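You operate a simulated robot arm through the tools that you are given. There is no shell and no other tool. Be economical: measure what you need, move in short steps, check, and stop when the job is done.

Carry out the task below with a simulated two-armed robot. There is one attempt and no reset: what you move stays moved.

TASK
Take blank 4 from the hot oven to the clean tray, then set the card's heat for the other.
Fine: dial off and display at COOL before the drawer opens; drawer shut before heating. Where these are worked on the way, their far stop is far enough and under half their travel is too little: oven drawer.

It is judged by the outcome, as a careful person would: the job done as asked, and still so three seconds after it is handed in. It fails if anything else is knocked over, pushed out of place, dropped, spilled or broken.

THE ROBOT
Two 7-joint arms with fingered hands on one trunk, on a base that drives. Base frame: it is fixed to the floor where the robot stands at the start and does not move with it; the origin is under the middle of the robot, x ahead of it, y to its left, z up; the surface under the hand at the start is at about z = 0.88. Readings come in m, degrees, newtons and seconds.
The left shoulder is at the start at [0.07, 0.145, 1.162], the right one opposite. With the tool pointing down near the work surface each hand reaches from about 0.42 to 0.8 m from the robot's upright axis, wherever it stands, measured 20 degrees to its own side. Places, roughly: clean tray [0.5, 0.6, 0.9]; oven dial [0.7, 0, 1.1]; oven drawer [0.7, 0.1, 1]; white oven [0.9, 0.1, 1]. Payload 3.5 kg a hand.
Tool frame (each hand has its own): the origin (TCP) lies between the finger pads and is the grasp point; the fingertips stand 0.025 m ahead of it; z points along the fingers, y is the line along which they close. The gripper opens to 0.088 m. The gripper's body begins 0.029 m behind the TCP. The gripper is a hand of 4 fingers: y runs from the thumb to the fingers, the wrist lies at [-0.013, -0.097, -0.162] in the tool frame.
Orientation is told as [roll, pitch, yaw] about the base's x, y, z axes, in that order, counted from this pose: with the fingers straight down and the wrist toward the robot, the tool's x, y and z point along [0, 1, 0], [1, 0, 0] and [0, 0, -1] of the base frame.

THE INTERFACE
- The arms move only by the tool apply_moves. It takes "left_series", "right_series" or both (then of equal length, played together; a hand with none holds still); each is text: rows parted by semicolons, each of 6 numbers parted by spaces: the shift along the tool's x, y, z in units of 250 mm (1.0 is 250 mm), then the turn, a rotation vector about the tool's x, y, z in units of 60 degrees (1.0 is 60 degrees). In form: x y z wx wy wz; .... A call has 1 to 8 rows; each row is the pose to reach, as a shift and turn from the pose commanded when the call began, along the tool's axes at that moment. A call with a number of a shift or a turn outside -1 to 1 is refused whole. Each row takes 0.2 s and may step no farther than 0.05 m and 8.6 degrees from the row before; otherwise, the whole call is refused. A pose out of reach is approached as far as the arm can. The call stops where the force on the tool passes 40 N (or 10 N more than at its start, if that is more) or the arm is blocked; 0.2 s more then pass. In this call time passes only in rows, and 0.2 s behind the last. It gives the time, the measured TCP pose, the force on the tool (base axes), the opening and the grip force at its end, in the units of the frame above (readings bear some noise), with the torque about the TCP (base axes, N m) and any sound that the robot's microphone picked up.
- Cameras (640 x 400 px; columns grow to the right, rows downward): "scene" is now at [0.1326, 0.0246, 1.4802]; the picture's right is [0.27, -0.96, 0.00], its down [-0.57, -0.16, -0.81] and it looks along [0.78, 0.22, -0.59] (base axes); focal length 249 px, centre (320, 200). "left" rides on the left gripper at [-0.064, -0.083, -0.098] in its tool frame; the picture's right is [-0.62, -0.37, 0.69], its down [0.71, -0.63, 0.30] and it looks along [0.32, 0.68, 0.65] (tool axes); focal length 265 px, centre (320, 200). "right" rides on the right gripper at [0.064, -0.083, -0.098] in its tool frame; the picture's right is [-0.62, 0.37, -0.69], its down [-0.71, -0.63, 0.30] and it looks along [-0.32, 0.68, 0.65] (tool axes); focal length 265 px, centre (320, 200). There is no depth. A picture from a camera that has moved, and an enlarged one, comes with that camera's place and axes in the base frame and with its lens.
- capture(camera): a new picture of that camera. It takes no simulated time.
- move_column(by): slides the trunk up (or, below 0, down) by that many m; the arms and the scene camera ride with it, the base frame stays. It gives what a move gives, with no picture.
- steer(legs): drives the robot by 1 to 6 legs, each [ahead, left, turn to the left] in m, m and degrees, along the robot's own axes; the way and the turn of a leg run together, so that a leg with both is an arc; at most 1.5 m and 180 degrees a leg. The arms and the cameras ride along, it lands a little off, and it stops where it bumps. It gives what a move gives.
- set_fingers(index, middle, ring, thumb_bend, thumb_turn, hand): sets how far each is bent, from 0 (flat) to 1 (curled in); at 0.3 the hand is open as for a grip, at 0.7 the pads meet at the TCP. One left out holds its place. A second passes; each finger stops where it meets its share of the squeeze, and holds until it gets a number again. It is the only way to open and close the hand. It gives what a move gives, with no picture; readings hold the bend of each and the force on the fingers (four entries, about 0 where the hand has none), thumb and palm. thumb_turn goes from beside the hand (0) to across from the fingers (1), as for a grip.
- pan_tilt(pan, tilt): turns the head with the scene camera to pan (to the left, within 86 degrees either way) and tilt (down, from -29 to 69), counted from straight ahead of the robot. It gives what a move gives.
- close_up(camera, box): a new picture of the part [left, top, right, bottom] of that camera's present view, enlarged. It takes no simulated time.
- job_done(): hands the job in; it is judged then, once.

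Work in short steps. Places have to be worked out from the pictures, the camera data and where the tool is seen: move nearer, look again, correct. Check each grasp and each placing, and mend what went wrong. You have 120 turns and 100 pictures in all, those below and enlarged ones among them. Open the grippers and draw the arms clear of the work before you hand the job in, unless the task says otherwise; then end with one line.

The tools are called after ">>>" as name(argument=value, ...) on one line, values as JSON. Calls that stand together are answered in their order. apply_moves: Moves the arms, as the interface text tells. Its arguments: {"type":"object","properties":{"left_series":{"type":"string"},"right_series":{"type":"string"}},"required":[]} The other tools are called the same way: move_column (by) slides the trunk up or down; set_fingers (index, middle, ring, thumb_bend, thumb_turn, hand) moves the fingers one by one; steer (legs) drives the base; pan_tilt (pan, tilt) turns the head that bears the scene camera; capture (camera) takes a picture; close_up (camera, box) takes an enlarged picture of a part of a camera's view; job_done () hands the job in.

At the start:

```text
clock: 0.0
left_tool_pos: [0.4488, 0.3366, 1.316]
left_orientation: [0.0, 0.0, 0.0]
left_ft_force: [0.1, 0.4, 0.6]
left_torque: [-0.01, -0.01, -0.01]
left_gripper_width: 0.0878
left_gripper_force: 0.0
left_shape: jaw
left_bend: [0.3, 0.3, 0.3, 0.3, 0.98]
left_finger forces: [0.0, 0.0, 0.0, 0.0, 0.0, 0.0]
right_tool_pos: [0.5312, -0.0129, 1.2679]
right_orientation: [0.0, 0.1, 0.1]
right_ft_force: [-0.1, -0.1, -0.4]
right_torque: [0.02, 0.02, 0.02]
right_gripper_width: 0.0876
right_gripper_force: 0.1
right_shape: jaw
right_bend: [0.3, 0.3, 0.3, 0.3, 0.98]
right_finger forces: [0.0, 0.1, 0.0, 0.0, 0.0, 0.1]
trunk travel left (down, up): [-0.725, 0.115]
robot x, y, heading: [-0.0002, 0.0038, 0.0]
head pan, tilt: [15.7, 36.4]
```

scene: 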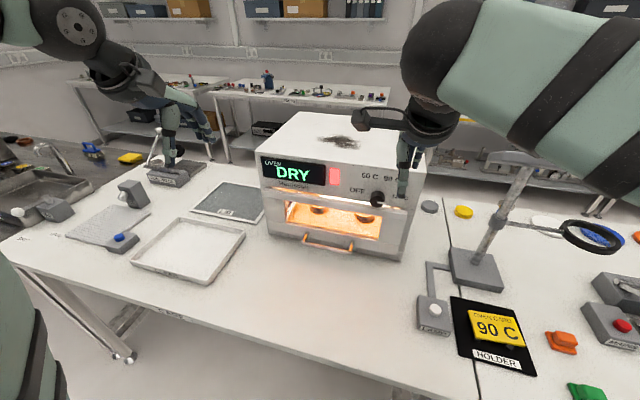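
right: 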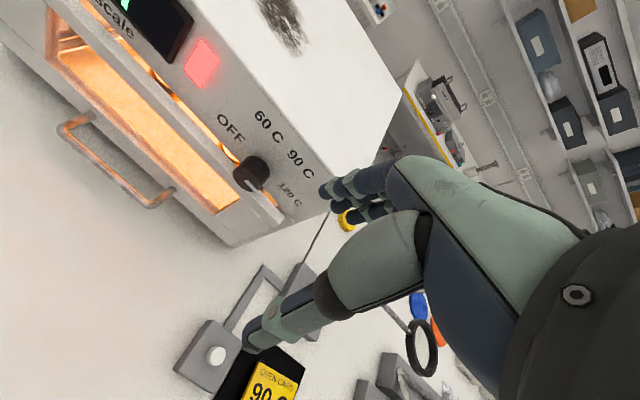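
left: 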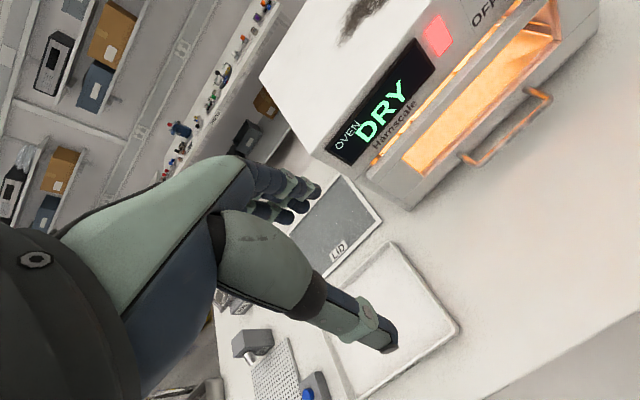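

The display shows DRY, a red lamp is lit, and the card reads 90 C. I'll look closer at the oven and the card.

>>> close_up(camera="scene", box=[240, 120, 440, 260])

>>> close_up(camera="scene", box=[400, 260, 560, 380])

>>> close_up(camera="right", box=[160, 60, 360, 240])

```text
2.86 times, centred on (340, 190) of scene
camera zoom: at [0.1326, 0.0246, 1.4802], right [0.27, -0.96, 0.0], down [-0.57, -0.16, -0.81], along [0.78, 0.22, -0.59], focal length 710 px, centre (263, 229)
```

zoom: 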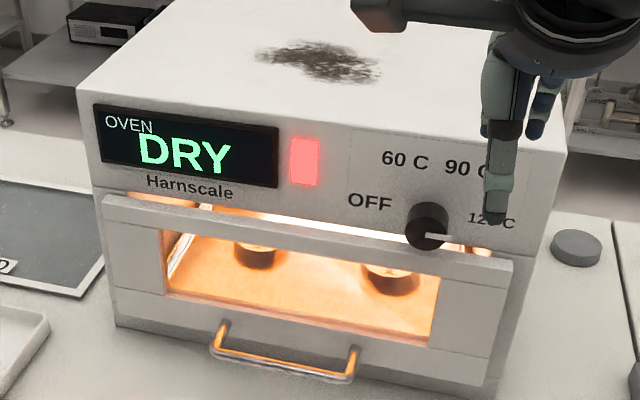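

```text
3.33 times, centred on (480, 320) of scene
camera zoom: at [0.1326, 0.0246, 1.4802], right [0.27, -0.96, 0.0], down [-0.57, -0.16, -0.81], along [0.78, 0.22, -0.59], focal length 829 px, centre (-213, -200)
```

zoom: 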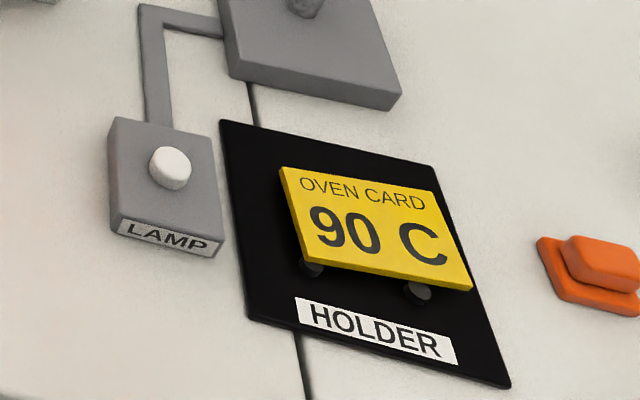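

```text
2.22 times, centred on (260, 150) of right
camera zoom: at [0.4491, 0.0518, 1.3658], right [0.37, -0.62, 0.69], down [-0.63, -0.71, -0.3], along [0.68, -0.32, -0.65], focal length 590 px, centre (453, 311)
```

zoom: 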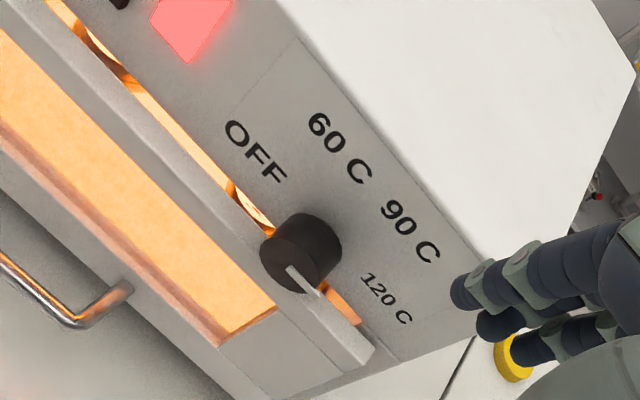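

The knob front is triangulated at about (0.64, 0.024, 1.13), with its pointer at 120. The handle bar is at about x 0.62, z 0.95, y 0.07–0.21. I'll start by swinging the right hand so its fingers point at the oven.

>>> apply_moves(right_series="0 0 0 -0.14 0 0; 0 0 0 -0.28 0 0; 0 0 0 -0.42 0 0; 0 0 0 -0.56 0 0; 0 0 0 -0.70 0 0; 0 0 0 -0.84 0 0; 0 0 0 -0.98 0 0")

>>> capture(camera="scene")

```text
clock: 1.6
left_tool_pos: [0.449, 0.3383, 1.3132]
left_orientation: [0.0, 0.0, 0.0]
left_ft_force: [0.8, -0.6, 0.4]
left_torque: [0.02, 0.01, 0.0]
left_gripper_width: 0.0874
left_gripper_force: 0.0
left_shape: jaw
left_bend: [0.3, 0.3, 0.3, 0.3, 0.98]
left_finger forces: [0.1, 0.0, 0.1, 0.1, 0.0, 0.0]
right_tool_pos: [0.533, -0.0117, 1.2678]
right_orientation: [-0.1, -58.9, 0.3]
right_ft_force: [0.8, 0.5, 0.4]
right_torque: [0.01, -0.02, -0.03]
right_gripper_width: 0.0878
right_gripper_force: 0.0
right_shape: jaw
right_bend: [0.3, 0.3, 0.3, 0.3, 0.98]
right_finger forces: [0.0, 0.0, 0.1, 0.0, 0.0, 0.1]
trunk travel left (down, up): [-0.725, 0.115]
robot x, y, heading: [0.0, -0.0027, 0.2]
head pan, tilt: [15.7, 36.4]
```

```text
93 pictures are left
camera scene: at [0.1328, 0.0261, 1.4802], right [0.27, -0.96, 0.0], down [-0.57, -0.16, -0.8], along [0.77, 0.22, -0.59], focal length 249 px, centre (320, 200)
```

scene: 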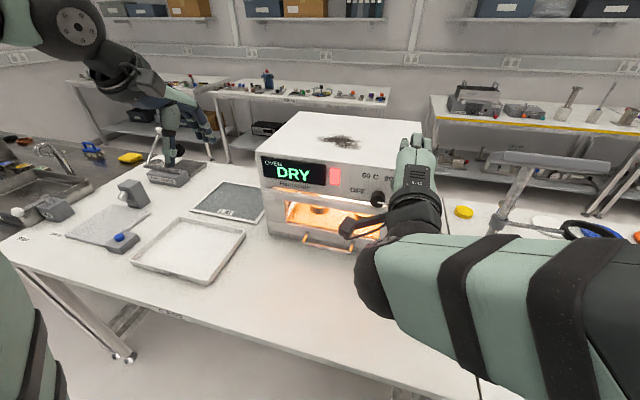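

Good so far. I'll finish pitching to horizontal.

>>> apply_moves(right_series="0 0 0 -0.13 0 0; 0 0 0 -0.26 0 0; 0 0 0 -0.39 0 0; 0 0 0 -0.518 0 0")

>>> close_up(camera="right", box=[0, 0, 640, 400])

```text
clock: 2.8
left_tool_pos: [0.4482, 0.3369, 1.3141]
left_orientation: [0.0, -0.1, 0.0]
left_ft_force: [0.3, -0.4, 0.1]
left_torque: [0.0, 0.01, -0.01]
left_gripper_width: 0.0874
left_gripper_force: 0.1
left_shape: jaw
left_bend: [0.3, 0.3, 0.3, 0.3, 0.98]
left_finger forces: [0.0, 0.1, 0.1, 0.1, 0.0, 0.0]
right_tool_pos: [0.585, -0.0495, 1.3621]
right_orientation: [103.4, -85.7, -105.1]
right_ft_force: [-0.4, -0.3, -0.3]
right_torque: [-0.02, -0.01, 0.0]
right_gripper_width: 0.088
right_gripper_force: 0.1
right_shape: jaw
right_bend: [0.3, 0.3, 0.3, 0.3, 0.98]
right_finger forces: [0.1, 0.1, 0.1, 0.0, 0.1, 0.0]
right hand out of reach, approached as far as the arm can: row 2, 3, 4
trunk travel left (down, up): [-0.725, 0.115]
robot x, y, heading: [-0.0003, 0.0006, -0.0]
head pan, tilt: [15.7, 36.4]
stopped in row 4 (right hand): the arm was blocked; the commanded pose is now the measured one
```

```text
1.00 times, centred on (320, 200) of right (not enlarged: the box is as wide or as high as the picture)
camera zoom: at [0.4903, 0.0239, 1.2808], right [-0.72, -0.62, 0.31], down [0.3, -0.68, -0.68], along [0.63, -0.39, 0.67], focal length 265 px, centre (320, 200)
```

zoom: 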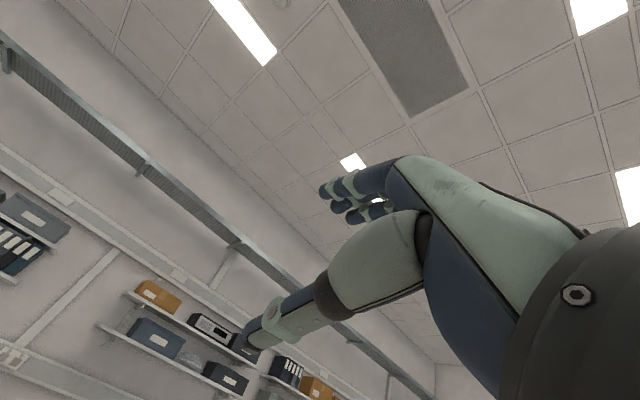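

The arm is cramped there, so I'll back the base up 0.12 m and look at the hand.

>>> steer(legs=[[-0.13, 0, 0]])

>>> apply_moves(right_series="0 0 0.1 0 0 0; 0 0 0.2 0 0 0; 0 0 0.3 0 0 0; 0 0 0.4 0 0 0")

>>> capture(camera="scene")

```text
clock: 4.1
left_tool_pos: [0.3213, 0.3347, 1.3132]
left_orientation: [0.0, 0.1, 0.1]
left_ft_force: [-0.5, -0.4, 0.4]
left_torque: [0.03, -0.01, 0.01]
left_gripper_width: 0.0876
left_gripper_force: 0.0
left_shape: jaw
left_bend: [0.3, 0.3, 0.3, 0.3, 0.98]
left_finger forces: [0.0, 0.1, 0.1, 0.0, 0.1, 0.1]
right_tool_pos: [0.4583, -0.0483, 1.3589]
right_orientation: [100.6, -85.5, -102.1]
right_ft_force: [-0.2, 0.1, -0.1]
right_torque: [0.02, 0.01, -0.02]
right_gripper_width: 0.088
right_gripper_force: 0.0
right_shape: jaw
right_bend: [0.3, 0.3, 0.3, 0.3, 0.98]
right_finger forces: [0.0, 0.0, 0.0, 0.0, 0.1, 0.0]
trunk travel left (down, up): [-0.725, 0.115]
robot x, y, heading: [-0.1327, -0.0001, -0.0]
head pan, tilt: [15.7, 36.4]
```

```text
clock: 5.1
left_tool_pos: [0.3218, 0.3377, 1.3137]
left_orientation: [0.0, 0.1, 0.0]
left_ft_force: [-0.5, 0.3, 0.0]
left_torque: [-0.01, 0.0, 0.0]
left_gripper_width: 0.0875
left_gripper_force: 0.2
left_shape: jaw
left_bend: [0.3, 0.3, 0.3, 0.3, 0.98]
left_finger forces: [0.0, 0.0, 0.1, 0.0, 0.0, 0.1]
right_tool_pos: [0.5581, -0.0566, 1.3627]
right_orientation: [99.8, -85.4, -101.8]
right_ft_force: [-0.4, -0.3, 0.0]
right_torque: [0.02, 0.01, -0.03]
right_gripper_width: 0.0877
right_gripper_force: 0.0
right_shape: jaw
right_bend: [0.3, 0.3, 0.3, 0.3, 0.98]
right_finger forces: [0.0, 0.0, 0.0, 0.0, 0.1, 0.0]
trunk travel left (down, up): [-0.725, 0.115]
robot x, y, heading: [-0.1255, -0.0014, -0.1]
head pan, tilt: [15.7, 36.4]
```

```text
91 pictures are left
camera scene: at [0.0051, 0.0246, 1.48], right [0.27, -0.96, 0.0], down [-0.57, -0.16, -0.8], along [0.77, 0.22, -0.59], focal length 249 px, centre (320, 200)
```

scene: 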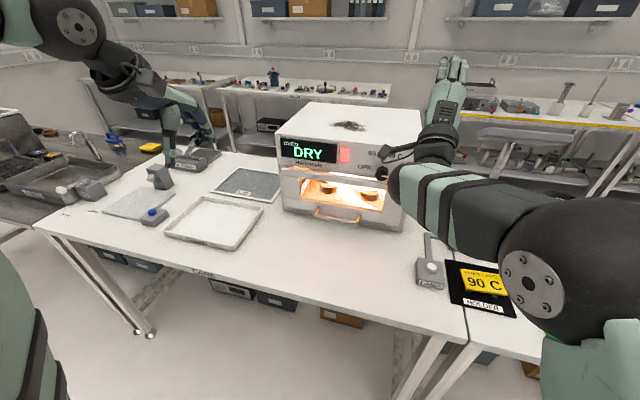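

The hand now points +x near (0.56, -0.06, 1.36). I'll lower it to a standoff in front of the knob, rolling clockwise 45° ready for a counterclockwise turn.

>>> apply_moves(right_series="0.042 -0.159 0 0 0 0.125; 0.084 -0.318 0 0 0 0.25; 0.125 -0.477 0 0 0 0.375; 0.167 -0.636 0 0 0 0.5; 0.208 -0.795 0 0 0 0.625; 0.25 -0.955 0 0 0 0.75")

>>> capture(camera="scene")

>>> capture(camera="right")

```text
clock: 6.5
left_tool_pos: [0.319, 0.3362, 1.3141]
left_orientation: [-0.1, 0.0, 0.2]
left_ft_force: [-0.5, -0.1, -0.6]
left_torque: [0.02, 0.0, 0.02]
left_gripper_width: 0.0877
left_gripper_force: 0.1
left_shape: jaw
left_bend: [0.3, 0.3, 0.3, 0.3, 0.98]
left_finger forces: [0.0, 0.0, 0.0, 0.1, 0.0, 0.0]
right_tool_pos: [0.5625, 0.0303, 1.1253]
right_orientation: [91.2, -40.7, -92.5]
right_ft_force: [0.4, 0.7, 0.7]
right_torque: [0.0, 0.02, -0.02]
right_gripper_width: 0.0876
right_gripper_force: 0.0
right_shape: jaw
right_bend: [0.3, 0.3, 0.3, 0.3, 0.98]
right_finger forces: [0.0, 0.0, 0.0, 0.0, 0.0, 0.1]
trunk travel left (down, up): [-0.725, 0.115]
robot x, y, heading: [-0.1326, 0.0034, 0.1]
head pan, tilt: [15.7, 36.4]
```

```text
90 pictures are left
camera scene: at [0.0034, 0.025, 1.4802], right [0.27, -0.96, 0.0], down [-0.57, -0.16, -0.8], along [0.77, 0.22, -0.59], focal length 249 px, centre (320, 200)
```

scene: 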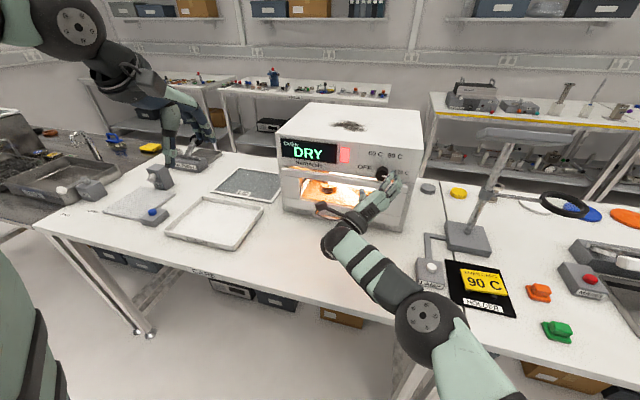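

```text
89 pictures are left
camera right: at [0.4666, 0.1381, 1.1186], right [-0.71, -0.66, -0.24], down [0.32, 0.0, -0.95], along [0.63, -0.75, 0.21], focal length 265 px, centre (320, 200)
```

right: 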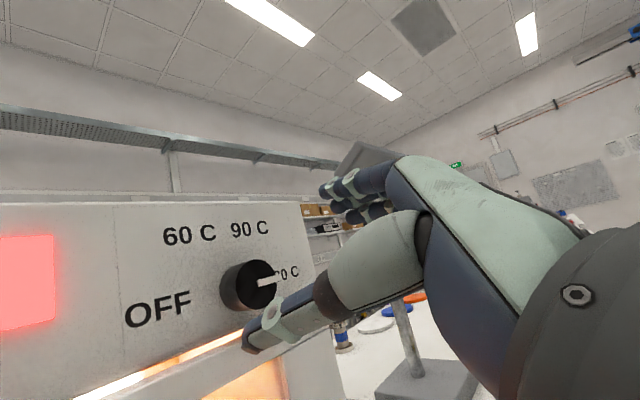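

The knob's front is at about (0.637, 0.022, 1.116) and the panel at x≈0.67. I'll advance most of the way with the hand still open.

>>> apply_moves(right_series="-0.023 -0.004 0.09 0 0 0; -0.046 -0.008 0.18 0 0 0")

>>> capture(camera="right")

>>> close_up(camera="scene", box=[330, 130, 450, 230])

```text
clock: 7.1
left_tool_pos: [0.3192, 0.3375, 1.3144]
left_orientation: [-0.1, 0.2, 0.1]
left_ft_force: [0.4, -0.6, -0.1]
left_torque: [0.01, -0.01, 0.0]
left_gripper_width: 0.0875
left_gripper_force: 0.0
left_shape: jaw
left_bend: [0.3, 0.3, 0.3, 0.3, 0.98]
left_finger forces: [0.1, 0.0, 0.1, 0.1, 0.1, 0.0]
right_tool_pos: [0.5949, 0.0192, 1.116]
right_orientation: [90.8, -40.7, -92.1]
right_ft_force: [0.0, 0.0, 0.0]
right_torque: [-0.01, 0.0, -0.01]
right_gripper_width: 0.0877
right_gripper_force: 0.1
right_shape: jaw
right_bend: [0.3, 0.3, 0.3, 0.3, 0.98]
right_finger forces: [0.0, 0.0, 0.0, 0.0, 0.1, 0.1]
right hand out of reach, approached as far as the arm can: row 2
trunk travel left (down, up): [-0.725, 0.115]
robot x, y, heading: [-0.1315, 0.0017, 0.1]
head pan, tilt: [15.7, 36.4]
```

```text
88 pictures are left
camera right: at [0.4997, 0.1266, 1.1094], right [-0.71, -0.66, -0.24], down [0.32, 0.0, -0.95], along [0.63, -0.75, 0.21], focal length 265 px, centre (320, 200)
```

right: 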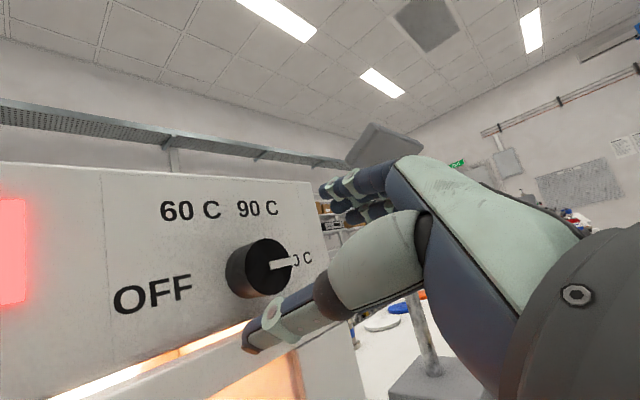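

```text
4.00 times, centred on (390, 180) of scene
camera zoom: at [0.0035, 0.0245, 1.4802], right [0.27, -0.96, 0.0], down [-0.57, -0.16, -0.8], along [0.77, 0.22, -0.59], focal length 994 px, centre (40, 280)
```

zoom: 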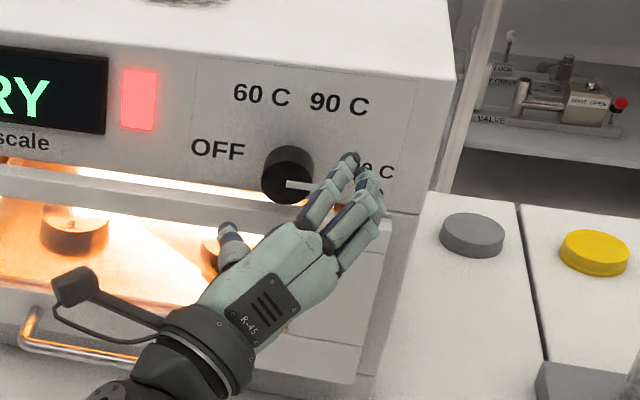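

The reach fell short at x 0.595. The knob refines to (0.645, 0.022, 1.113). I'll pull back, drive the base ahead 8 cm, and recheck.

>>> apply_moves(right_series="0 0 -0.15 0 0 0; 0 0 -0.3 0 0 0")

>>> steer(legs=[[0.08, 0, 0]])

```text
clock: 7.7
left_tool_pos: [0.3181, 0.336, 1.3151]
left_orientation: [0.1, 0.1, 0.2]
left_ft_force: [0.3, 0.8, 0.5]
left_torque: [0.02, 0.0, 0.0]
left_gripper_width: 0.0876
left_gripper_force: 0.0
left_shape: jaw
left_bend: [0.3, 0.3, 0.3, 0.3, 0.98]
left_finger forces: [0.0, 0.0, 0.1, 0.0, 0.1, 0.1]
right_tool_pos: [0.5164, 0.0207, 1.1186]
right_orientation: [91.3, -40.7, -92.6]
right_ft_force: [0.6, 1.2, 0.3]
right_torque: [0.05, 0.0, 0.01]
right_gripper_width: 0.0879
right_gripper_force: 0.1
right_shape: jaw
right_bend: [0.3, 0.3, 0.3, 0.3, 0.98]
right_finger forces: [0.0, 0.1, 0.0, 0.0, 0.1, 0.0]
trunk travel left (down, up): [-0.725, 0.115]
robot x, y, heading: [-0.1277, 0.0027, 0.1]
head pan, tilt: [15.7, 36.4]
```

```text
clock: 8.7
left_tool_pos: [0.3947, 0.3371, 1.314]
left_orientation: [0.0, 0.0, 0.2]
left_ft_force: [-0.6, 0.7, -0.3]
left_torque: [-0.03, -0.04, 0.01]
left_gripper_width: 0.0874
left_gripper_force: 0.0
left_shape: jaw
left_bend: [0.3, 0.3, 0.3, 0.3, 0.98]
left_finger forces: [0.0, 0.0, 0.0, 0.1, 0.1, 0.1]
right_tool_pos: [0.5953, 0.021, 1.1182]
right_orientation: [91.3, -40.7, -92.4]
right_ft_force: [-0.1, 0.0, -0.5]
right_torque: [0.01, -0.02, -0.01]
right_gripper_width: 0.088
right_gripper_force: 0.1
right_shape: jaw
right_bend: [0.3, 0.3, 0.3, 0.3, 0.98]
right_finger forces: [0.0, 0.0, 0.0, 0.1, 0.1, 0.0]
trunk travel left (down, up): [-0.725, 0.115]
robot x, y, heading: [-0.0493, 0.0028, 0.3]
head pan, tilt: [15.7, 36.4]
```

I'll advance to straddle the knob.

>>> apply_moves(right_series="-0.008 -0.012 0.085 0 0 0; -0.016 -0.022 0.165 0 0 0")

>>> capture(camera="right")

>>> close_up(camera="scene", box=[330, 140, 450, 240])

```text
clock: 9.3
left_tool_pos: [0.3935, 0.3373, 1.316]
left_orientation: [-0.1, -0.3, 0.2]
left_ft_force: [-0.5, 0.7, -0.8]
left_torque: [0.01, -0.03, 0.01]
left_gripper_width: 0.0874
left_gripper_force: 0.2
left_shape: jaw
left_bend: [0.3, 0.3, 0.3, 0.3, 0.98]
left_finger forces: [0.0, 0.0, 0.1, 0.0, 0.0, 0.1]
right_tool_pos: [0.6357, 0.0228, 1.1129]
right_orientation: [91.4, -40.8, -92.4]
right_ft_force: [-9.2, -1.1, 2.6]
right_torque: [0.02, 0.28, 0.38]
right_gripper_width: 0.0879
right_gripper_force: 0.0
right_shape: jaw
right_bend: [0.3, 0.3, 0.3, 0.29, 0.98]
right_finger forces: [0.0, 0.1, 0.0, 0.1, 9.7, 0.1]
trunk travel left (down, up): [-0.725, 0.115]
robot x, y, heading: [-0.0503, -0.0002, 0.3]
head pan, tilt: [15.7, 36.4]
```

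```text
86 pictures are left
camera right: at [0.5405, 0.1302, 1.1057], right [-0.71, -0.67, -0.24], down [0.32, 0.0, -0.95], along [0.63, -0.75, 0.21], focal length 265 px, centre (320, 200)
```

right: 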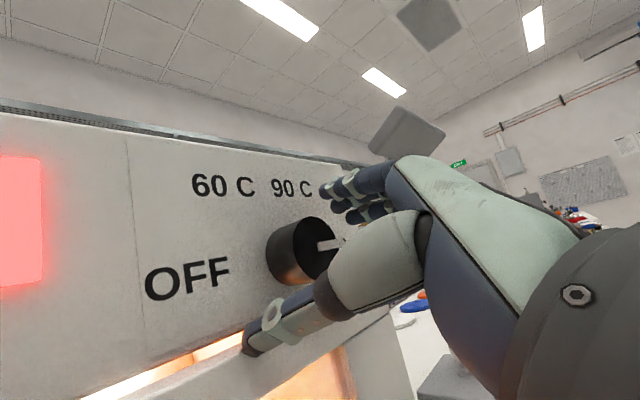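

```text
4.00 times, centred on (390, 190) of scene
camera zoom: at [0.077, 0.0246, 1.4807], right [0.27, -0.96, 0.0], down [-0.57, -0.16, -0.81], along [0.78, 0.22, -0.59], focal length 994 px, centre (40, 240)
```

zoom: 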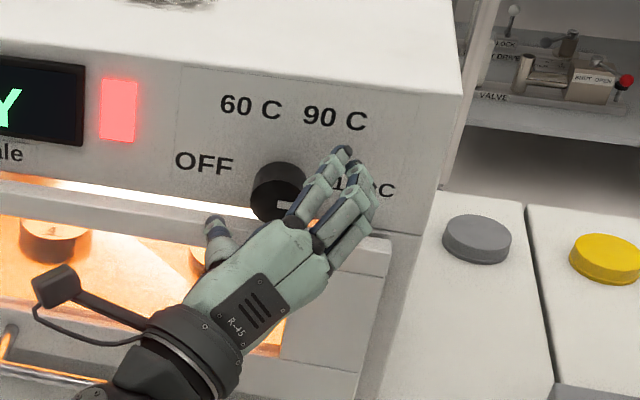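

The thumb is touching the drawer rim (about 10 N). I'll back off 6 mm and close on the knob.

>>> apply_moves(right_series="0 0 -0.026 0 0 0")

>>> set_fingers(hand="right", index=0.6, middle=0.6, ring=0.6, thumb_bend=0.6)

>>> capture(camera="right")

>>> close_up(camera="scene", box=[330, 140, 450, 240])

```text
clock: 9.7
left_tool_pos: [0.3967, 0.3382, 1.3139]
left_orientation: [0.1, 0.0, 0.2]
left_ft_force: [-0.2, -0.1, 1.0]
left_torque: [0.01, 0.01, -0.02]
left_gripper_width: 0.0877
left_gripper_force: 0.2
left_shape: jaw
left_bend: [0.3, 0.3, 0.3, 0.3, 0.98]
left_finger forces: [0.0, 0.1, 0.1, 0.0, 0.0, 0.0]
right_tool_pos: [0.6337, 0.0222, 1.1107]
right_orientation: [91.1, -40.8, -92.2]
right_ft_force: [-1.7, -0.6, 0.4]
right_torque: [0.04, -0.03, 0.03]
right_gripper_width: 0.0871
right_gripper_force: 0.0
right_shape: jaw
right_bend: [0.3, 0.3, 0.3, 0.31, 0.97]
right_finger forces: [0.1, 0.0, 0.0, 0.0, 0.5, 0.1]
trunk travel left (down, up): [-0.725, 0.115]
robot x, y, heading: [-0.0498, 0.0034, 0.1]
head pan, tilt: [15.7, 36.4]
```

```text
clock: 10.7
left_tool_pos: [0.3969, 0.3385, 1.3135]
left_orientation: [0.1, 0.0, 0.3]
left_ft_force: [-1.1, -0.4, 0.5]
left_torque: [-0.02, -0.01, 0.01]
left_gripper_width: 0.0875
left_gripper_force: 0.0
left_shape: jaw
left_bend: [0.3, 0.3, 0.3, 0.3, 0.98]
left_finger forces: [0.0, 0.0, 0.0, 0.1, 0.1, 0.0]
right_tool_pos: [0.633, 0.0222, 1.112]
right_orientation: [91.2, -40.7, -92.3]
right_ft_force: [0.1, -1.6, 2.0]
right_torque: [-0.02, -0.05, -0.05]
right_gripper_width: 0.0291
right_gripper_force: 3.6
right_shape: fingers
right_bend: [0.55, 0.58, 0.6, 0.57, 0.97]
right_finger forces: [3.1, 1.7, 0.0, 0.0, 2.3, 0.0]
trunk travel left (down, up): [-0.725, 0.115]
robot x, y, heading: [-0.0538, -0.0024, -0.0]
head pan, tilt: [15.7, 36.4]
```

```text
84 pictures are left
camera right: at [0.5376, 0.1297, 1.1039], right [-0.71, -0.67, -0.24], down [0.32, 0.0, -0.95], along [0.63, -0.75, 0.21], focal length 265 px, centre (320, 200)
```

right: 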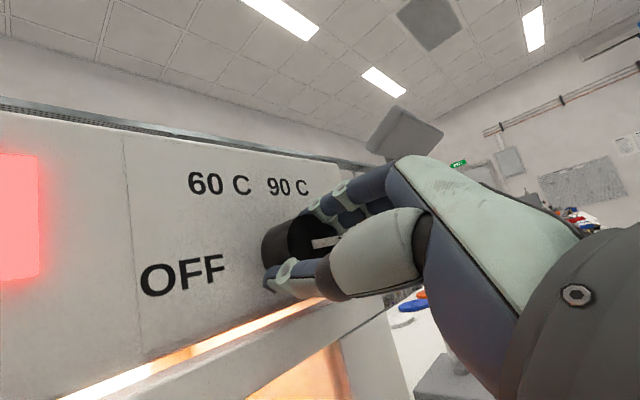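

```text
4.00 times, centred on (390, 190) of scene
camera zoom: at [0.0813, 0.0245, 1.4803], right [0.27, -0.96, 0.0], down [-0.57, -0.16, -0.81], along [0.77, 0.22, -0.59], focal length 994 px, centre (40, 240)
```

zoom: 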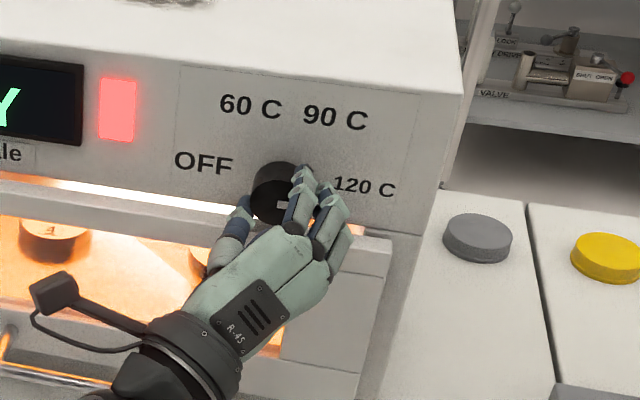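

Index, middle and thumb all touch the knob. I'll squeeze a bit more and then turn 40° counterclockwise.

>>> set_fingers(hand="right", index=0.75, middle=0.75, ring=0.6, thumb_bend=0.75)

>>> apply_moves(right_series="0 0 0 0 0 -0.13; 0 0 0 0 0 -0.26; 0 0 0 0 0 -0.39; 0 0 0 0 0 -0.52; 0 0 0 0 0 -0.65; 0 0 0 0 0 -0.78")

>>> capture(camera="right")

>>> close_up(camera="scene", box=[270, 120, 450, 240])

```text
clock: 11.7
left_tool_pos: [0.3973, 0.3353, 1.315]
left_orientation: [0.1, 0.0, 0.1]
left_ft_force: [-0.3, -0.3, 0.3]
left_torque: [0.0, -0.02, -0.02]
left_gripper_width: 0.0878
left_gripper_force: 0.0
left_shape: jaw
left_bend: [0.3, 0.3, 0.3, 0.3, 0.98]
left_finger forces: [0.0, 0.1, 0.1, 0.0, 0.0, 0.0]
right_tool_pos: [0.6336, 0.0204, 1.1125]
right_orientation: [91.2, -40.6, -92.3]
right_ft_force: [1.8, -5.9, 6.9]
right_torque: [-0.08, -0.11, -0.04]
right_gripper_width: 0.027
right_gripper_force: 16.0
right_shape: fingers
right_bend: [0.57, 0.6, 0.6, 0.59, 0.97]
right_finger forces: [10.1, 9.3, 0.1, 0.0, 11.8, 0.0]
trunk travel left (down, up): [-0.725, 0.115]
robot x, y, heading: [-0.0481, -0.0023, 0.1]
head pan, tilt: [15.7, 36.4]
```

```text
clock: 13.1
left_tool_pos: [0.3965, 0.3355, 1.3151]
left_orientation: [0.2, 0.0, 0.2]
left_ft_force: [0.0, -0.7, -0.8]
left_torque: [-0.03, 0.0, -0.02]
left_gripper_width: 0.0876
left_gripper_force: 0.0
left_shape: jaw
left_bend: [0.3, 0.3, 0.3, 0.3, 0.98]
left_finger forces: [0.0, 0.0, 0.0, 0.0, 0.1, 0.0]
right_tool_pos: [0.6328, 0.0201, 1.1121]
right_orientation: [113.8, -87.5, -115.4]
right_ft_force: [5.2, -5.8, 10.8]
right_torque: [0.05, -0.25, -0.12]
right_gripper_width: 0.0262
right_gripper_force: 15.8
right_shape: fingers
right_bend: [0.56, 0.6, 0.6, 0.61, 0.96]
right_finger forces: [10.7, 11.7, 0.0, 0.0, 9.7, 0.0]
trunk travel left (down, up): [-0.725, 0.115]
robot x, y, heading: [-0.0516, 0.0016, 0.2]
head pan, tilt: [15.7, 36.4]
```

```text
82 pictures are left
camera right: at [0.5377, 0.0909, 1.029], right [-0.72, -0.62, 0.33], down [0.3, -0.7, -0.65], along [0.63, -0.37, 0.68], focal length 265 px, centre (320, 200)
```

right: 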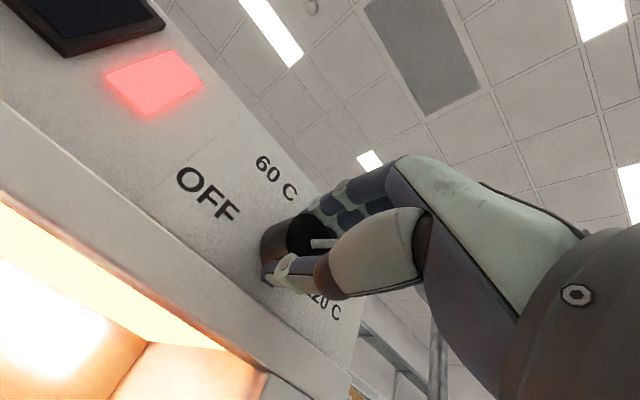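

```text
3.33 times, centred on (360, 180) of scene
camera zoom: at [0.0807, 0.0229, 1.4804], right [0.27, -0.96, 0.0], down [-0.57, -0.16, -0.81], along [0.77, 0.22, -0.59], focal length 829 px, centre (187, 267)
```

zoom: 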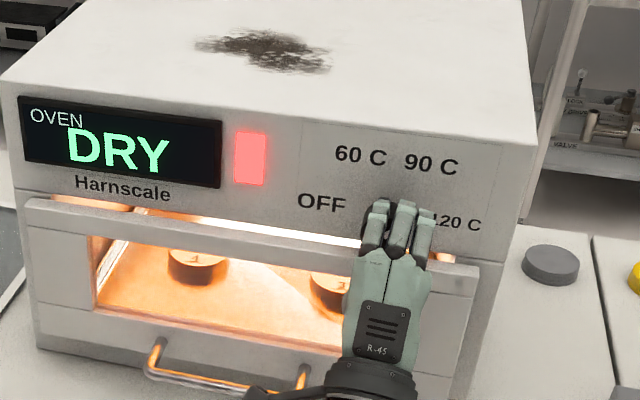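

The pointer kept its place relative to the hand, so the knob is turning with it. I'll continue counterclockwise.

>>> apply_moves(right_series="0 0 0 0 0 -0.13; 0 0 0 0 0 -0.26; 0 0 0 0 0 -0.39; 0 0 0 0 0 -0.52; 0 0 0 0 0 -0.65; 0 0 0 0 0 -0.78")

>>> capture(camera="right")

```text
clock: 14.5
left_tool_pos: [0.3969, 0.3368, 1.3153]
left_orientation: [0.0, 0.0, 0.2]
left_ft_force: [0.3, 0.2, -0.3]
left_torque: [-0.02, -0.01, -0.03]
left_gripper_width: 0.0874
left_gripper_force: 0.1
left_shape: jaw
left_bend: [0.3, 0.3, 0.3, 0.3, 0.98]
left_finger forces: [0.1, 0.0, 0.0, 0.0, 0.0, 0.0]
right_tool_pos: [0.6324, 0.0213, 1.1113]
right_orientation: [-91.6, -45.5, 89.7]
right_ft_force: [7.0, -2.1, 16.1]
right_torque: [-0.01, -0.4, 0.03]
right_gripper_width: 0.0265
right_gripper_force: 16.6
right_shape: fingers
right_bend: [0.56, 0.59, 0.6, 0.6, 0.98]
right_finger forces: [8.3, 13.8, 0.0, 0.0, 10.8, 0.1]
trunk travel left (down, up): [-0.725, 0.115]
robot x, y, heading: [-0.0543, 0.0007, 0.4]
head pan, tilt: [15.7, 36.4]
```

```text
80 pictures are left
camera right: at [0.5356, 0.0121, 1.0044], right [-0.71, -0.17, 0.68], down [0.28, -0.96, 0.06], along [0.65, 0.23, 0.73], focal length 265 px, centre (320, 200)
```

right: 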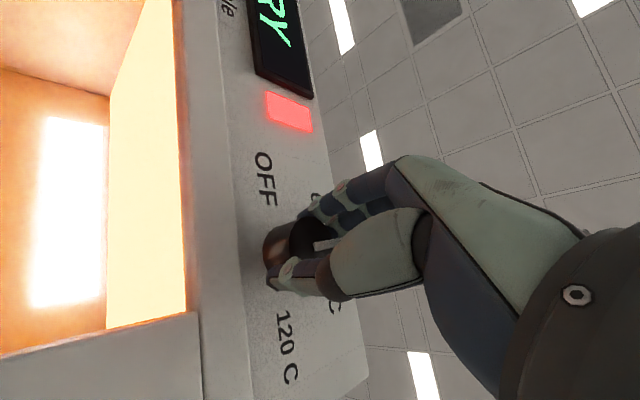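

It's about 94° round now and still gripping. Continue toward OFF.

>>> apply_moves(right_series="0 0 0 0 0 -0.13; 0 0 0 0 0 -0.26; 0 0 0 0 0 -0.39; 0 0 0 0 0 -0.52; 0 0 0 0 0 -0.65; 0 0 0 0 0 -0.78")

>>> capture(camera="right")

>>> close_up(camera="scene", box=[270, 120, 450, 240])

```text
clock: 15.9
left_tool_pos: [0.394, 0.343, 1.3135]
left_orientation: [-0.2, -0.2, 0.1]
left_ft_force: [0.1, 0.2, -0.4]
left_torque: [0.01, 0.0, 0.02]
left_gripper_width: 0.0874
left_gripper_force: 0.0
left_shape: jaw
left_bend: [0.3, 0.3, 0.3, 0.3, 0.98]
left_finger forces: [0.1, 0.0, 0.1, 0.0, 0.0, 0.0]
right_tool_pos: [0.633, 0.0206, 1.1113]
right_orientation: [-90.6, 0.7, 87.9]
right_ft_force: [-3.0, 16.3, 14.4]
right_torque: [-0.02, -0.34, 0.59]
right_gripper_width: 0.0261
right_gripper_force: 16.9
right_shape: fingers
right_bend: [0.56, 0.57, 0.6, 0.6, 0.99]
right_finger forces: [9.9, 15.6, 0.0, 0.1, 9.4, 0.0]
trunk travel left (down, up): [-0.725, 0.115]
robot x, y, heading: [-0.0498, -0.0002, -0.0]
head pan, tilt: [15.7, 36.4]
```

```text
79 pictures are left
camera right: at [0.5322, -0.0597, 1.0454], right [-0.69, 0.4, 0.61], down [0.27, -0.63, 0.73], along [0.67, 0.66, 0.32], focal length 265 px, centre (320, 200)
```

right: 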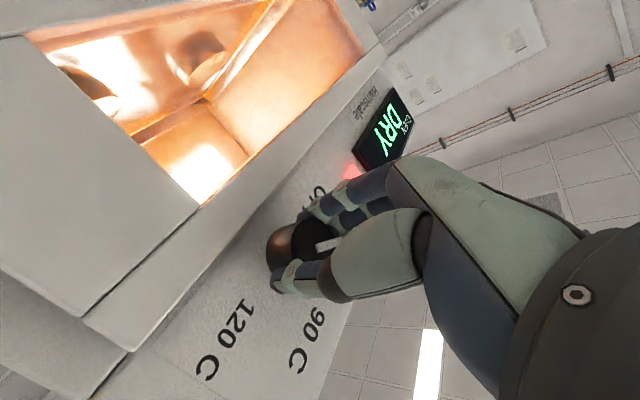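

```text
3.33 times, centred on (360, 180) of scene
camera zoom: at [0.0778, 0.0308, 1.4805], right [0.27, -0.96, 0.0], down [-0.57, -0.17, -0.81], along [0.78, 0.22, -0.59], focal length 829 px, centre (187, 267)
```

zoom: 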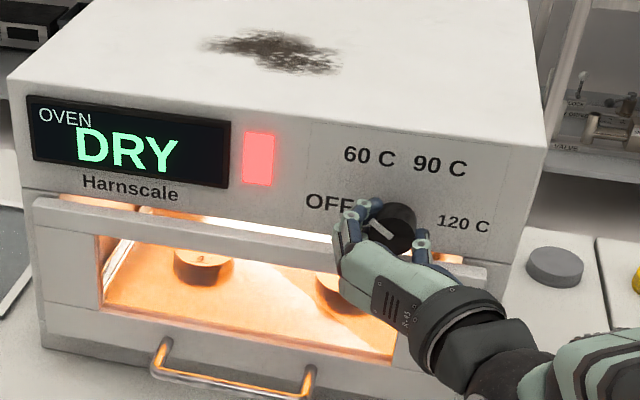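

The pointer is now upper left, between 60 and OFF. I'll give it another 30°.

>>> apply_moves(right_series="0 0 0 0 0 -0.125; 0 0 0 0 0 -0.25; 0 0 0 0 0 -0.375; 0 0 0 0 0 -0.5")

>>> close_up(camera="scene", box=[270, 120, 450, 240])

```text
clock: 17.1
left_tool_pos: [0.3945, 0.339, 1.3165]
left_orientation: [-0.1, -0.1, 0.1]
left_ft_force: [-0.4, -0.1, 0.0]
left_torque: [-0.03, 0.01, 0.0]
left_gripper_width: 0.0875
left_gripper_force: 0.1
left_shape: jaw
left_bend: [0.3, 0.3, 0.3, 0.3, 0.98]
left_finger forces: [0.1, 0.0, 0.0, 0.0, 0.0, 0.1]
right_tool_pos: [0.6352, 0.0025, 1.0865]
right_orientation: [-87.9, 30.2, 87.7]
right_ft_force: [-5.5, 6.0, 2.5]
right_torque: [-0.12, -0.03, 0.14]
right_gripper_width: 0.0001
right_gripper_force: 7.0
right_shape: fingers
right_bend: [0.71, 0.73, 0.54, 0.71, 0.97]
right_finger forces: [9.7, 0.2, 4.2, 0.0, 0.0, 0.1]
trunk travel left (down, up): [-0.725, 0.115]
robot x, y, heading: [-0.0493, 0.0, 0.1]
head pan, tilt: [15.7, 36.4]
stopped in row 4 (right hand): the arm was blocked; the commanded pose is now the measured one
```

```text
3.33 times, centred on (360, 180) of scene
camera zoom: at [0.0785, 0.0269, 1.4805], right [0.27, -0.96, 0.0], down [-0.57, -0.16, -0.81], along [0.78, 0.22, -0.59], focal length 829 px, centre (187, 267)
```

zoom: 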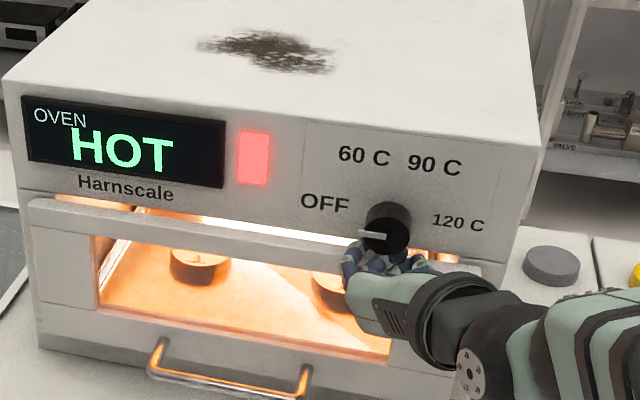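

The fingers slipped off, but the pointer reached the OFF side and the display changed to HOT. I'll draw the hand straight back and then open it.

>>> apply_moves(right_series="0 0 -0.15 0 0 0; 0 0 -0.3 0 0 0; 0 0 -0.45 0 0 0")

>>> set_fingers(hand="right", index=0.3, middle=0.3, ring=0.3, thumb_bend=0.3)

>>> close_up(camera="scene", box=[250, 120, 450, 260])

```text
clock: 17.7
left_tool_pos: [0.3969, 0.3377, 1.3155]
left_orientation: [0.0, 0.0, 0.1]
left_ft_force: [-0.2, -0.9, -0.7]
left_torque: [-0.03, -0.03, -0.01]
left_gripper_width: 0.0875
left_gripper_force: 0.2
left_shape: jaw
left_bend: [0.3, 0.3, 0.3, 0.3, 0.98]
left_finger forces: [0.1, 0.1, 0.0, 0.0, 0.0, 0.0]
right_tool_pos: [0.5512, -0.0113, 0.9781]
right_orientation: [-74.0, 29.5, 92.6]
right_ft_force: [-0.2, 0.5, 0.3]
right_torque: [-0.03, -0.01, -0.03]
right_gripper_width: 0.0001
right_gripper_force: 0.1
right_shape: fingers
right_bend: [0.71, 0.73, 0.6, 0.72, 0.97]
right_finger forces: [0.0, 0.1, 0.0, 0.0, 0.0, 0.0]
trunk travel left (down, up): [-0.725, 0.115]
robot x, y, heading: [-0.0508, 0.0011, -0.0]
head pan, tilt: [15.7, 36.4]
stopped in row 2 (right hand): the arm was blocked; the commanded pose is now the measured one
```

```text
clock: 18.7
left_tool_pos: [0.3983, 0.3372, 1.3152]
left_orientation: [0.0, 0.0, 0.0]
left_ft_force: [0.2, -0.8, -0.2]
left_torque: [-0.01, -0.02, 0.01]
left_gripper_width: 0.0877
left_gripper_force: 0.1
left_shape: jaw
left_bend: [0.3, 0.3, 0.3, 0.3, 0.98]
left_finger forces: [0.0, 0.0, 0.1, 0.0, 0.0, 0.1]
right_tool_pos: [0.5525, -0.0118, 0.9789]
right_orientation: [-74.0, 29.4, 92.5]
right_ft_force: [0.6, -0.1, -0.8]
right_torque: [0.02, 0.0, -0.01]
right_gripper_width: 0.0846
right_gripper_force: 0.0
right_shape: fingers
right_bend: [0.3, 0.3, 0.3, 0.3, 0.97]
right_finger forces: [0.1, 0.0, 0.0, 0.0, 0.0, 0.1]
trunk travel left (down, up): [-0.725, 0.115]
robot x, y, heading: [-0.0503, 0.0006, -0.2]
head pan, tilt: [15.7, 36.4]
```

```text
2.86 times, centred on (350, 190) of scene
camera zoom: at [0.0821, 0.0242, 1.4802], right [0.27, -0.96, 0.0], down [-0.57, -0.16, -0.81], along [0.77, 0.22, -0.59], focal length 710 px, centre (234, 229)
```

zoom: 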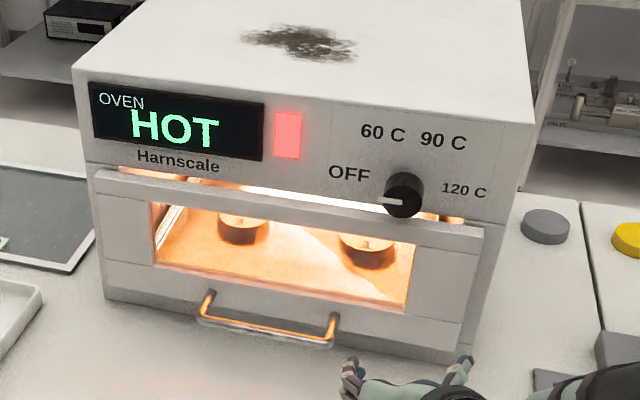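

The knob points at OFF and the display says HOT. The right arm jumped to a lower configuration, so I'll raise and unroll it while the oven cools.

>>> apply_moves(right_series="-0.056 -0.036 -0.04 0 0 0.13; -0.112 -0.072 -0.08 0 0 0.26; -0.168 -0.108 -0.13 0 0 0.39; -0.225 -0.145 -0.17 0 0 0.52; -0.28 -0.18 -0.21 0 0 0.65; -0.34 -0.22 -0.25 0 0 0.78; -0.39 -0.255 -0.29 0 0 0.91; -0.45 -0.29 -0.34 0 0 1.0")

>>> capture(camera="scene")

```text
clock: 20.5
left_tool_pos: [0.398, 0.3364, 1.3148]
left_orientation: [-0.1, 0.1, 0.0]
left_ft_force: [0.7, -0.2, 0.4]
left_torque: [0.01, 0.0, 0.01]
left_gripper_width: 0.0874
left_gripper_force: 0.1
left_shape: jaw
left_bend: [0.3, 0.3, 0.3, 0.3, 0.98]
left_finger forces: [0.0, 0.0, 0.0, 0.0, 0.0, 0.1]
right_tool_pos: [0.4994, -0.009, 1.1292]
right_orientation: [-74.4, -28.6, 77.1]
right_ft_force: [-0.2, -0.5, 0.0]
right_torque: [0.0, -0.01, -0.03]
right_gripper_width: 0.0847
right_gripper_force: 0.0
right_shape: fingers
right_bend: [0.3, 0.3, 0.3, 0.3, 0.97]
right_finger forces: [0.0, 0.0, 0.1, 0.1, 0.0, 0.0]
trunk travel left (down, up): [-0.725, 0.115]
robot x, y, heading: [-0.05, -0.0013, 0.0]
head pan, tilt: [15.7, 36.4]
```

```text
75 pictures are left
camera scene: at [0.0811, 0.0237, 1.4803], right [0.27, -0.96, 0.0], down [-0.57, -0.16, -0.81], along [0.78, 0.22, -0.59], focal length 249 px, centre (320, 200)
```

scene: 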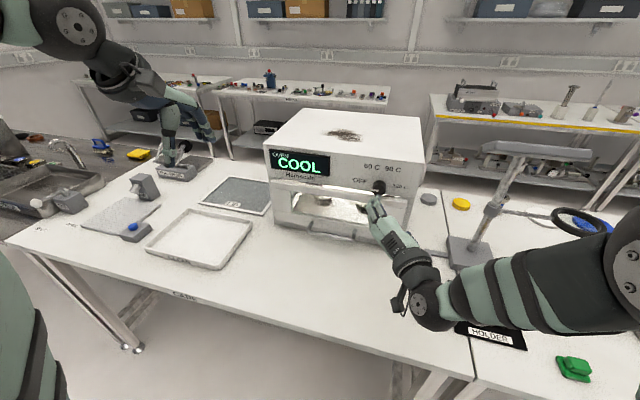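

COOL is displayed. I'll clear the right hand to the side and bring the left hand, pointing down, over the drawer handle.

>>> apply_moves(left_series="-0.112 0.103 0.06 0 0 0; -0.225 0.206 0.12 0 0 0; -0.338 0.309 0.2 0 0 0; -0.45 0.411 0.3 0 0 0; -0.563 0.514 0.4 0 0 0; -0.675 0.617 0.5 0 0 0; -0.788 0.72 0.6 0 0 0", right_series="-0.078 -0.09 -0.024 0 0 0; -0.156 -0.18 -0.048 0 0 0; -0.234 -0.27 -0.072 0 0 0; -0.312 -0.36 -0.096 0 0 0; -0.39 -0.45 -0.12 0 0 0; -0.468 -0.54 -0.144 0 0 0; -0.545 -0.63 -0.17 0 0 0")

>>> capture(camera="left")

>>> capture(camera="scene")

```text
clock: 22.1
left_tool_pos: [0.5774, 0.1394, 1.1651]
left_orientation: [0.1, -0.1, 0.3]
left_ft_force: [0.3, -0.2, -0.8]
left_torque: [0.02, 0.0, 0.03]
left_gripper_width: 0.0878
left_gripper_force: 0.0
left_shape: jaw
left_bend: [0.3, 0.3, 0.3, 0.3, 0.98]
left_finger forces: [0.1, 0.0, 0.1, 0.1, 0.1, 0.0]
right_tool_pos: [0.4522, -0.2121, 1.1769]
right_orientation: [-74.3, -28.3, 77.2]
right_ft_force: [0.2, -0.2, -1.1]
right_torque: [-0.02, -0.01, 0.01]
right_gripper_width: 0.0848
right_gripper_force: 0.1
right_shape: fingers
right_bend: [0.3, 0.3, 0.3, 0.3, 0.97]
right_finger forces: [0.0, 0.0, 0.0, 0.0, 0.0, 0.1]
trunk travel left (down, up): [-0.725, 0.115]
robot x, y, heading: [-0.0514, 0.0006, -0.0]
head pan, tilt: [15.7, 36.4]
```

```text
74 pictures are left
camera left: at [0.4945, 0.0739, 1.2633], right [-0.37, -0.62, -0.69], down [-0.63, 0.71, -0.3], along [0.68, 0.33, -0.65], focal length 265 px, centre (320, 200)
```

left: 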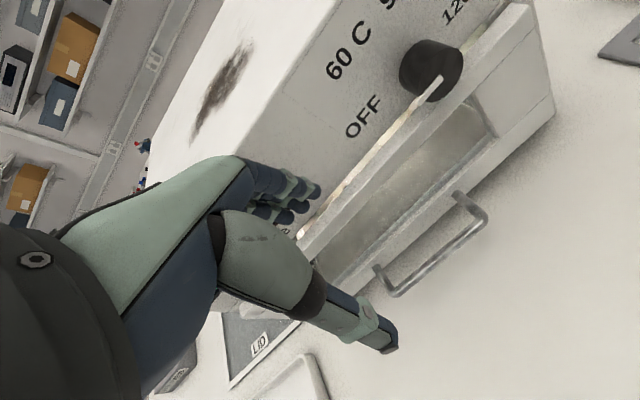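

```text
73 pictures are left
camera scene: at [0.0826, 0.0223, 1.4802], right [0.27, -0.96, 0.0], down [-0.57, -0.16, -0.81], along [0.77, 0.22, -0.59], focal length 249 px, centre (320, 200)
```

scene: 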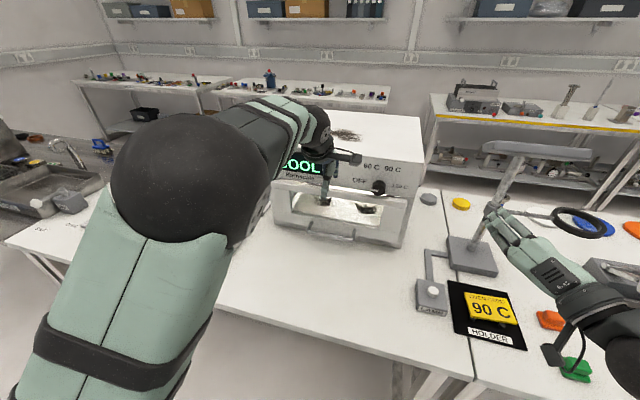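

The handle bar triangulates to x 0.616, z 0.945, y 0.07–0.21. I'll half-close the left hand, tilt it 30° forward to keep clear of the rim, and come to a standoff.

>>> set_fingers(hand="left", index=0.45, middle=0.45, ring=0.45, thumb_bend=0.45)

>>> apply_moves(left_series="0 -0.013 0.13 -0.125 0 0; 0 -0.026 0.27 -0.25 0 0; 0 -0.04 0.41 -0.375 0 0; 0 -0.05 0.54 -0.5 0 0")

>>> capture(camera="left")

```text
clock: 23.1
left_tool_pos: [0.5764, 0.1404, 1.1653]
left_orientation: [0.0, 0.0, 0.0]
left_ft_force: [0.2, 1.0, 0.6]
left_torque: [-0.01, -0.01, 0.02]
left_gripper_width: 0.0533
left_gripper_force: 0.0
left_shape: fingers
left_bend: [0.45, 0.45, 0.45, 0.45, 0.98]
left_finger forces: [0.1, 0.0, 0.1, 0.0, 0.1, 0.0]
right_tool_pos: [0.4512, -0.2113, 1.179]
right_orientation: [-74.3, -28.3, 77.1]
right_ft_force: [0.1, 1.4, -0.4]
right_torque: [0.0, -0.01, 0.01]
right_gripper_width: 0.0846
right_gripper_force: 0.0
right_shape: fingers
right_bend: [0.3, 0.3, 0.3, 0.3, 0.97]
right_finger forces: [0.1, 0.0, 0.0, 0.0, 0.0, 0.0]
trunk travel left (down, up): [-0.725, 0.115]
robot x, y, heading: [-0.0527, -0.0014, 0.2]
head pan, tilt: [15.7, 36.4]
```

```text
clock: 24.1
left_tool_pos: [0.5675, 0.1491, 1.0332]
left_orientation: [-2.0, -30.3, 2.3]
left_ft_force: [0.0, -0.4, -0.4]
left_torque: [0.0, 0.02, 0.01]
left_gripper_width: 0.053
left_gripper_force: 0.2
left_shape: fingers
left_bend: [0.45, 0.45, 0.45, 0.45, 0.98]
left_finger forces: [0.0, 0.1, 0.1, 0.0, 0.0, 0.0]
right_tool_pos: [0.4518, -0.2113, 1.177]
right_orientation: [-74.3, -28.3, 77.2]
right_ft_force: [-0.9, -0.7, -1.0]
right_torque: [-0.03, 0.01, -0.01]
right_gripper_width: 0.0848
right_gripper_force: 0.1
right_shape: fingers
right_bend: [0.3, 0.3, 0.3, 0.3, 0.97]
right_finger forces: [0.0, 0.1, 0.1, 0.0, 0.0, 0.1]
trunk travel left (down, up): [-0.725, 0.115]
robot x, y, heading: [-0.048, -0.0006, 0.0]
head pan, tilt: [15.7, 36.4]
```

```text
72 pictures are left
camera left: at [0.4477, 0.0824, 1.0776], right [0.04, -0.64, -0.76], down [-0.41, 0.69, -0.6], along [0.91, 0.34, -0.23], focal length 265 px, centre (320, 200)
```

left: 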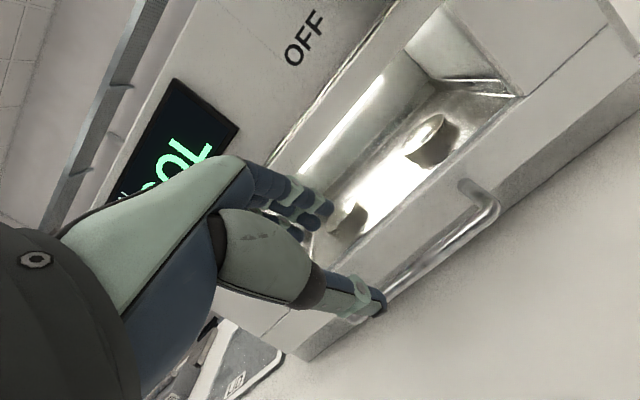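

The bar position is confirmed. I'll advance along the fingers to straddle it.

>>> apply_moves(left_series="-0.012 -0.005 0.14 0 0 0; -0.024 -0.01 0.28 0 0 0; -0.036 -0.014 0.40 0 0 0")

>>> capture(camera="left")

```text
clock: 24.9
left_tool_pos: [0.6121, 0.1297, 0.9402]
left_orientation: [0.2, -30.0, 0.0]
left_ft_force: [-3.4, 0.8, -1.4]
left_torque: [-0.01, 0.0, 0.06]
left_gripper_width: 0.0519
left_gripper_force: 1.3
left_shape: fingers
left_bend: [0.46, 0.48, 0.45, 0.45, 0.98]
left_finger forces: [0.4, 2.5, 0.0, 0.0, 0.0, 0.0]
right_tool_pos: [0.449, -0.2103, 1.1785]
right_orientation: [-74.2, -28.3, 77.2]
right_ft_force: [0.1, 0.1, 0.7]
right_torque: [0.01, -0.01, 0.02]
right_gripper_width: 0.0849
right_gripper_force: 0.0
right_shape: fingers
right_bend: [0.3, 0.3, 0.3, 0.3, 0.97]
right_finger forces: [0.0, 0.1, 0.0, 0.0, 0.0, 0.1]
trunk travel left (down, up): [-0.725, 0.115]
robot x, y, heading: [-0.0515, 0.0005, 0.0]
head pan, tilt: [15.7, 36.4]
```

```text
71 pictures are left
camera left: at [0.4913, 0.0662, 0.9832], right [0.03, -0.62, -0.79], down [-0.39, 0.71, -0.58], along [0.92, 0.33, -0.22], focal length 265 px, centre (320, 200)
```

left: 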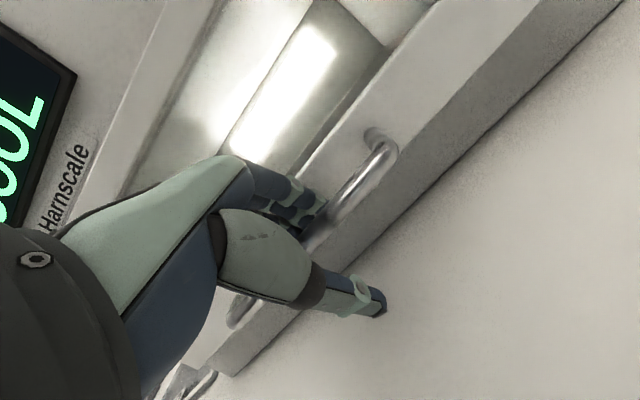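

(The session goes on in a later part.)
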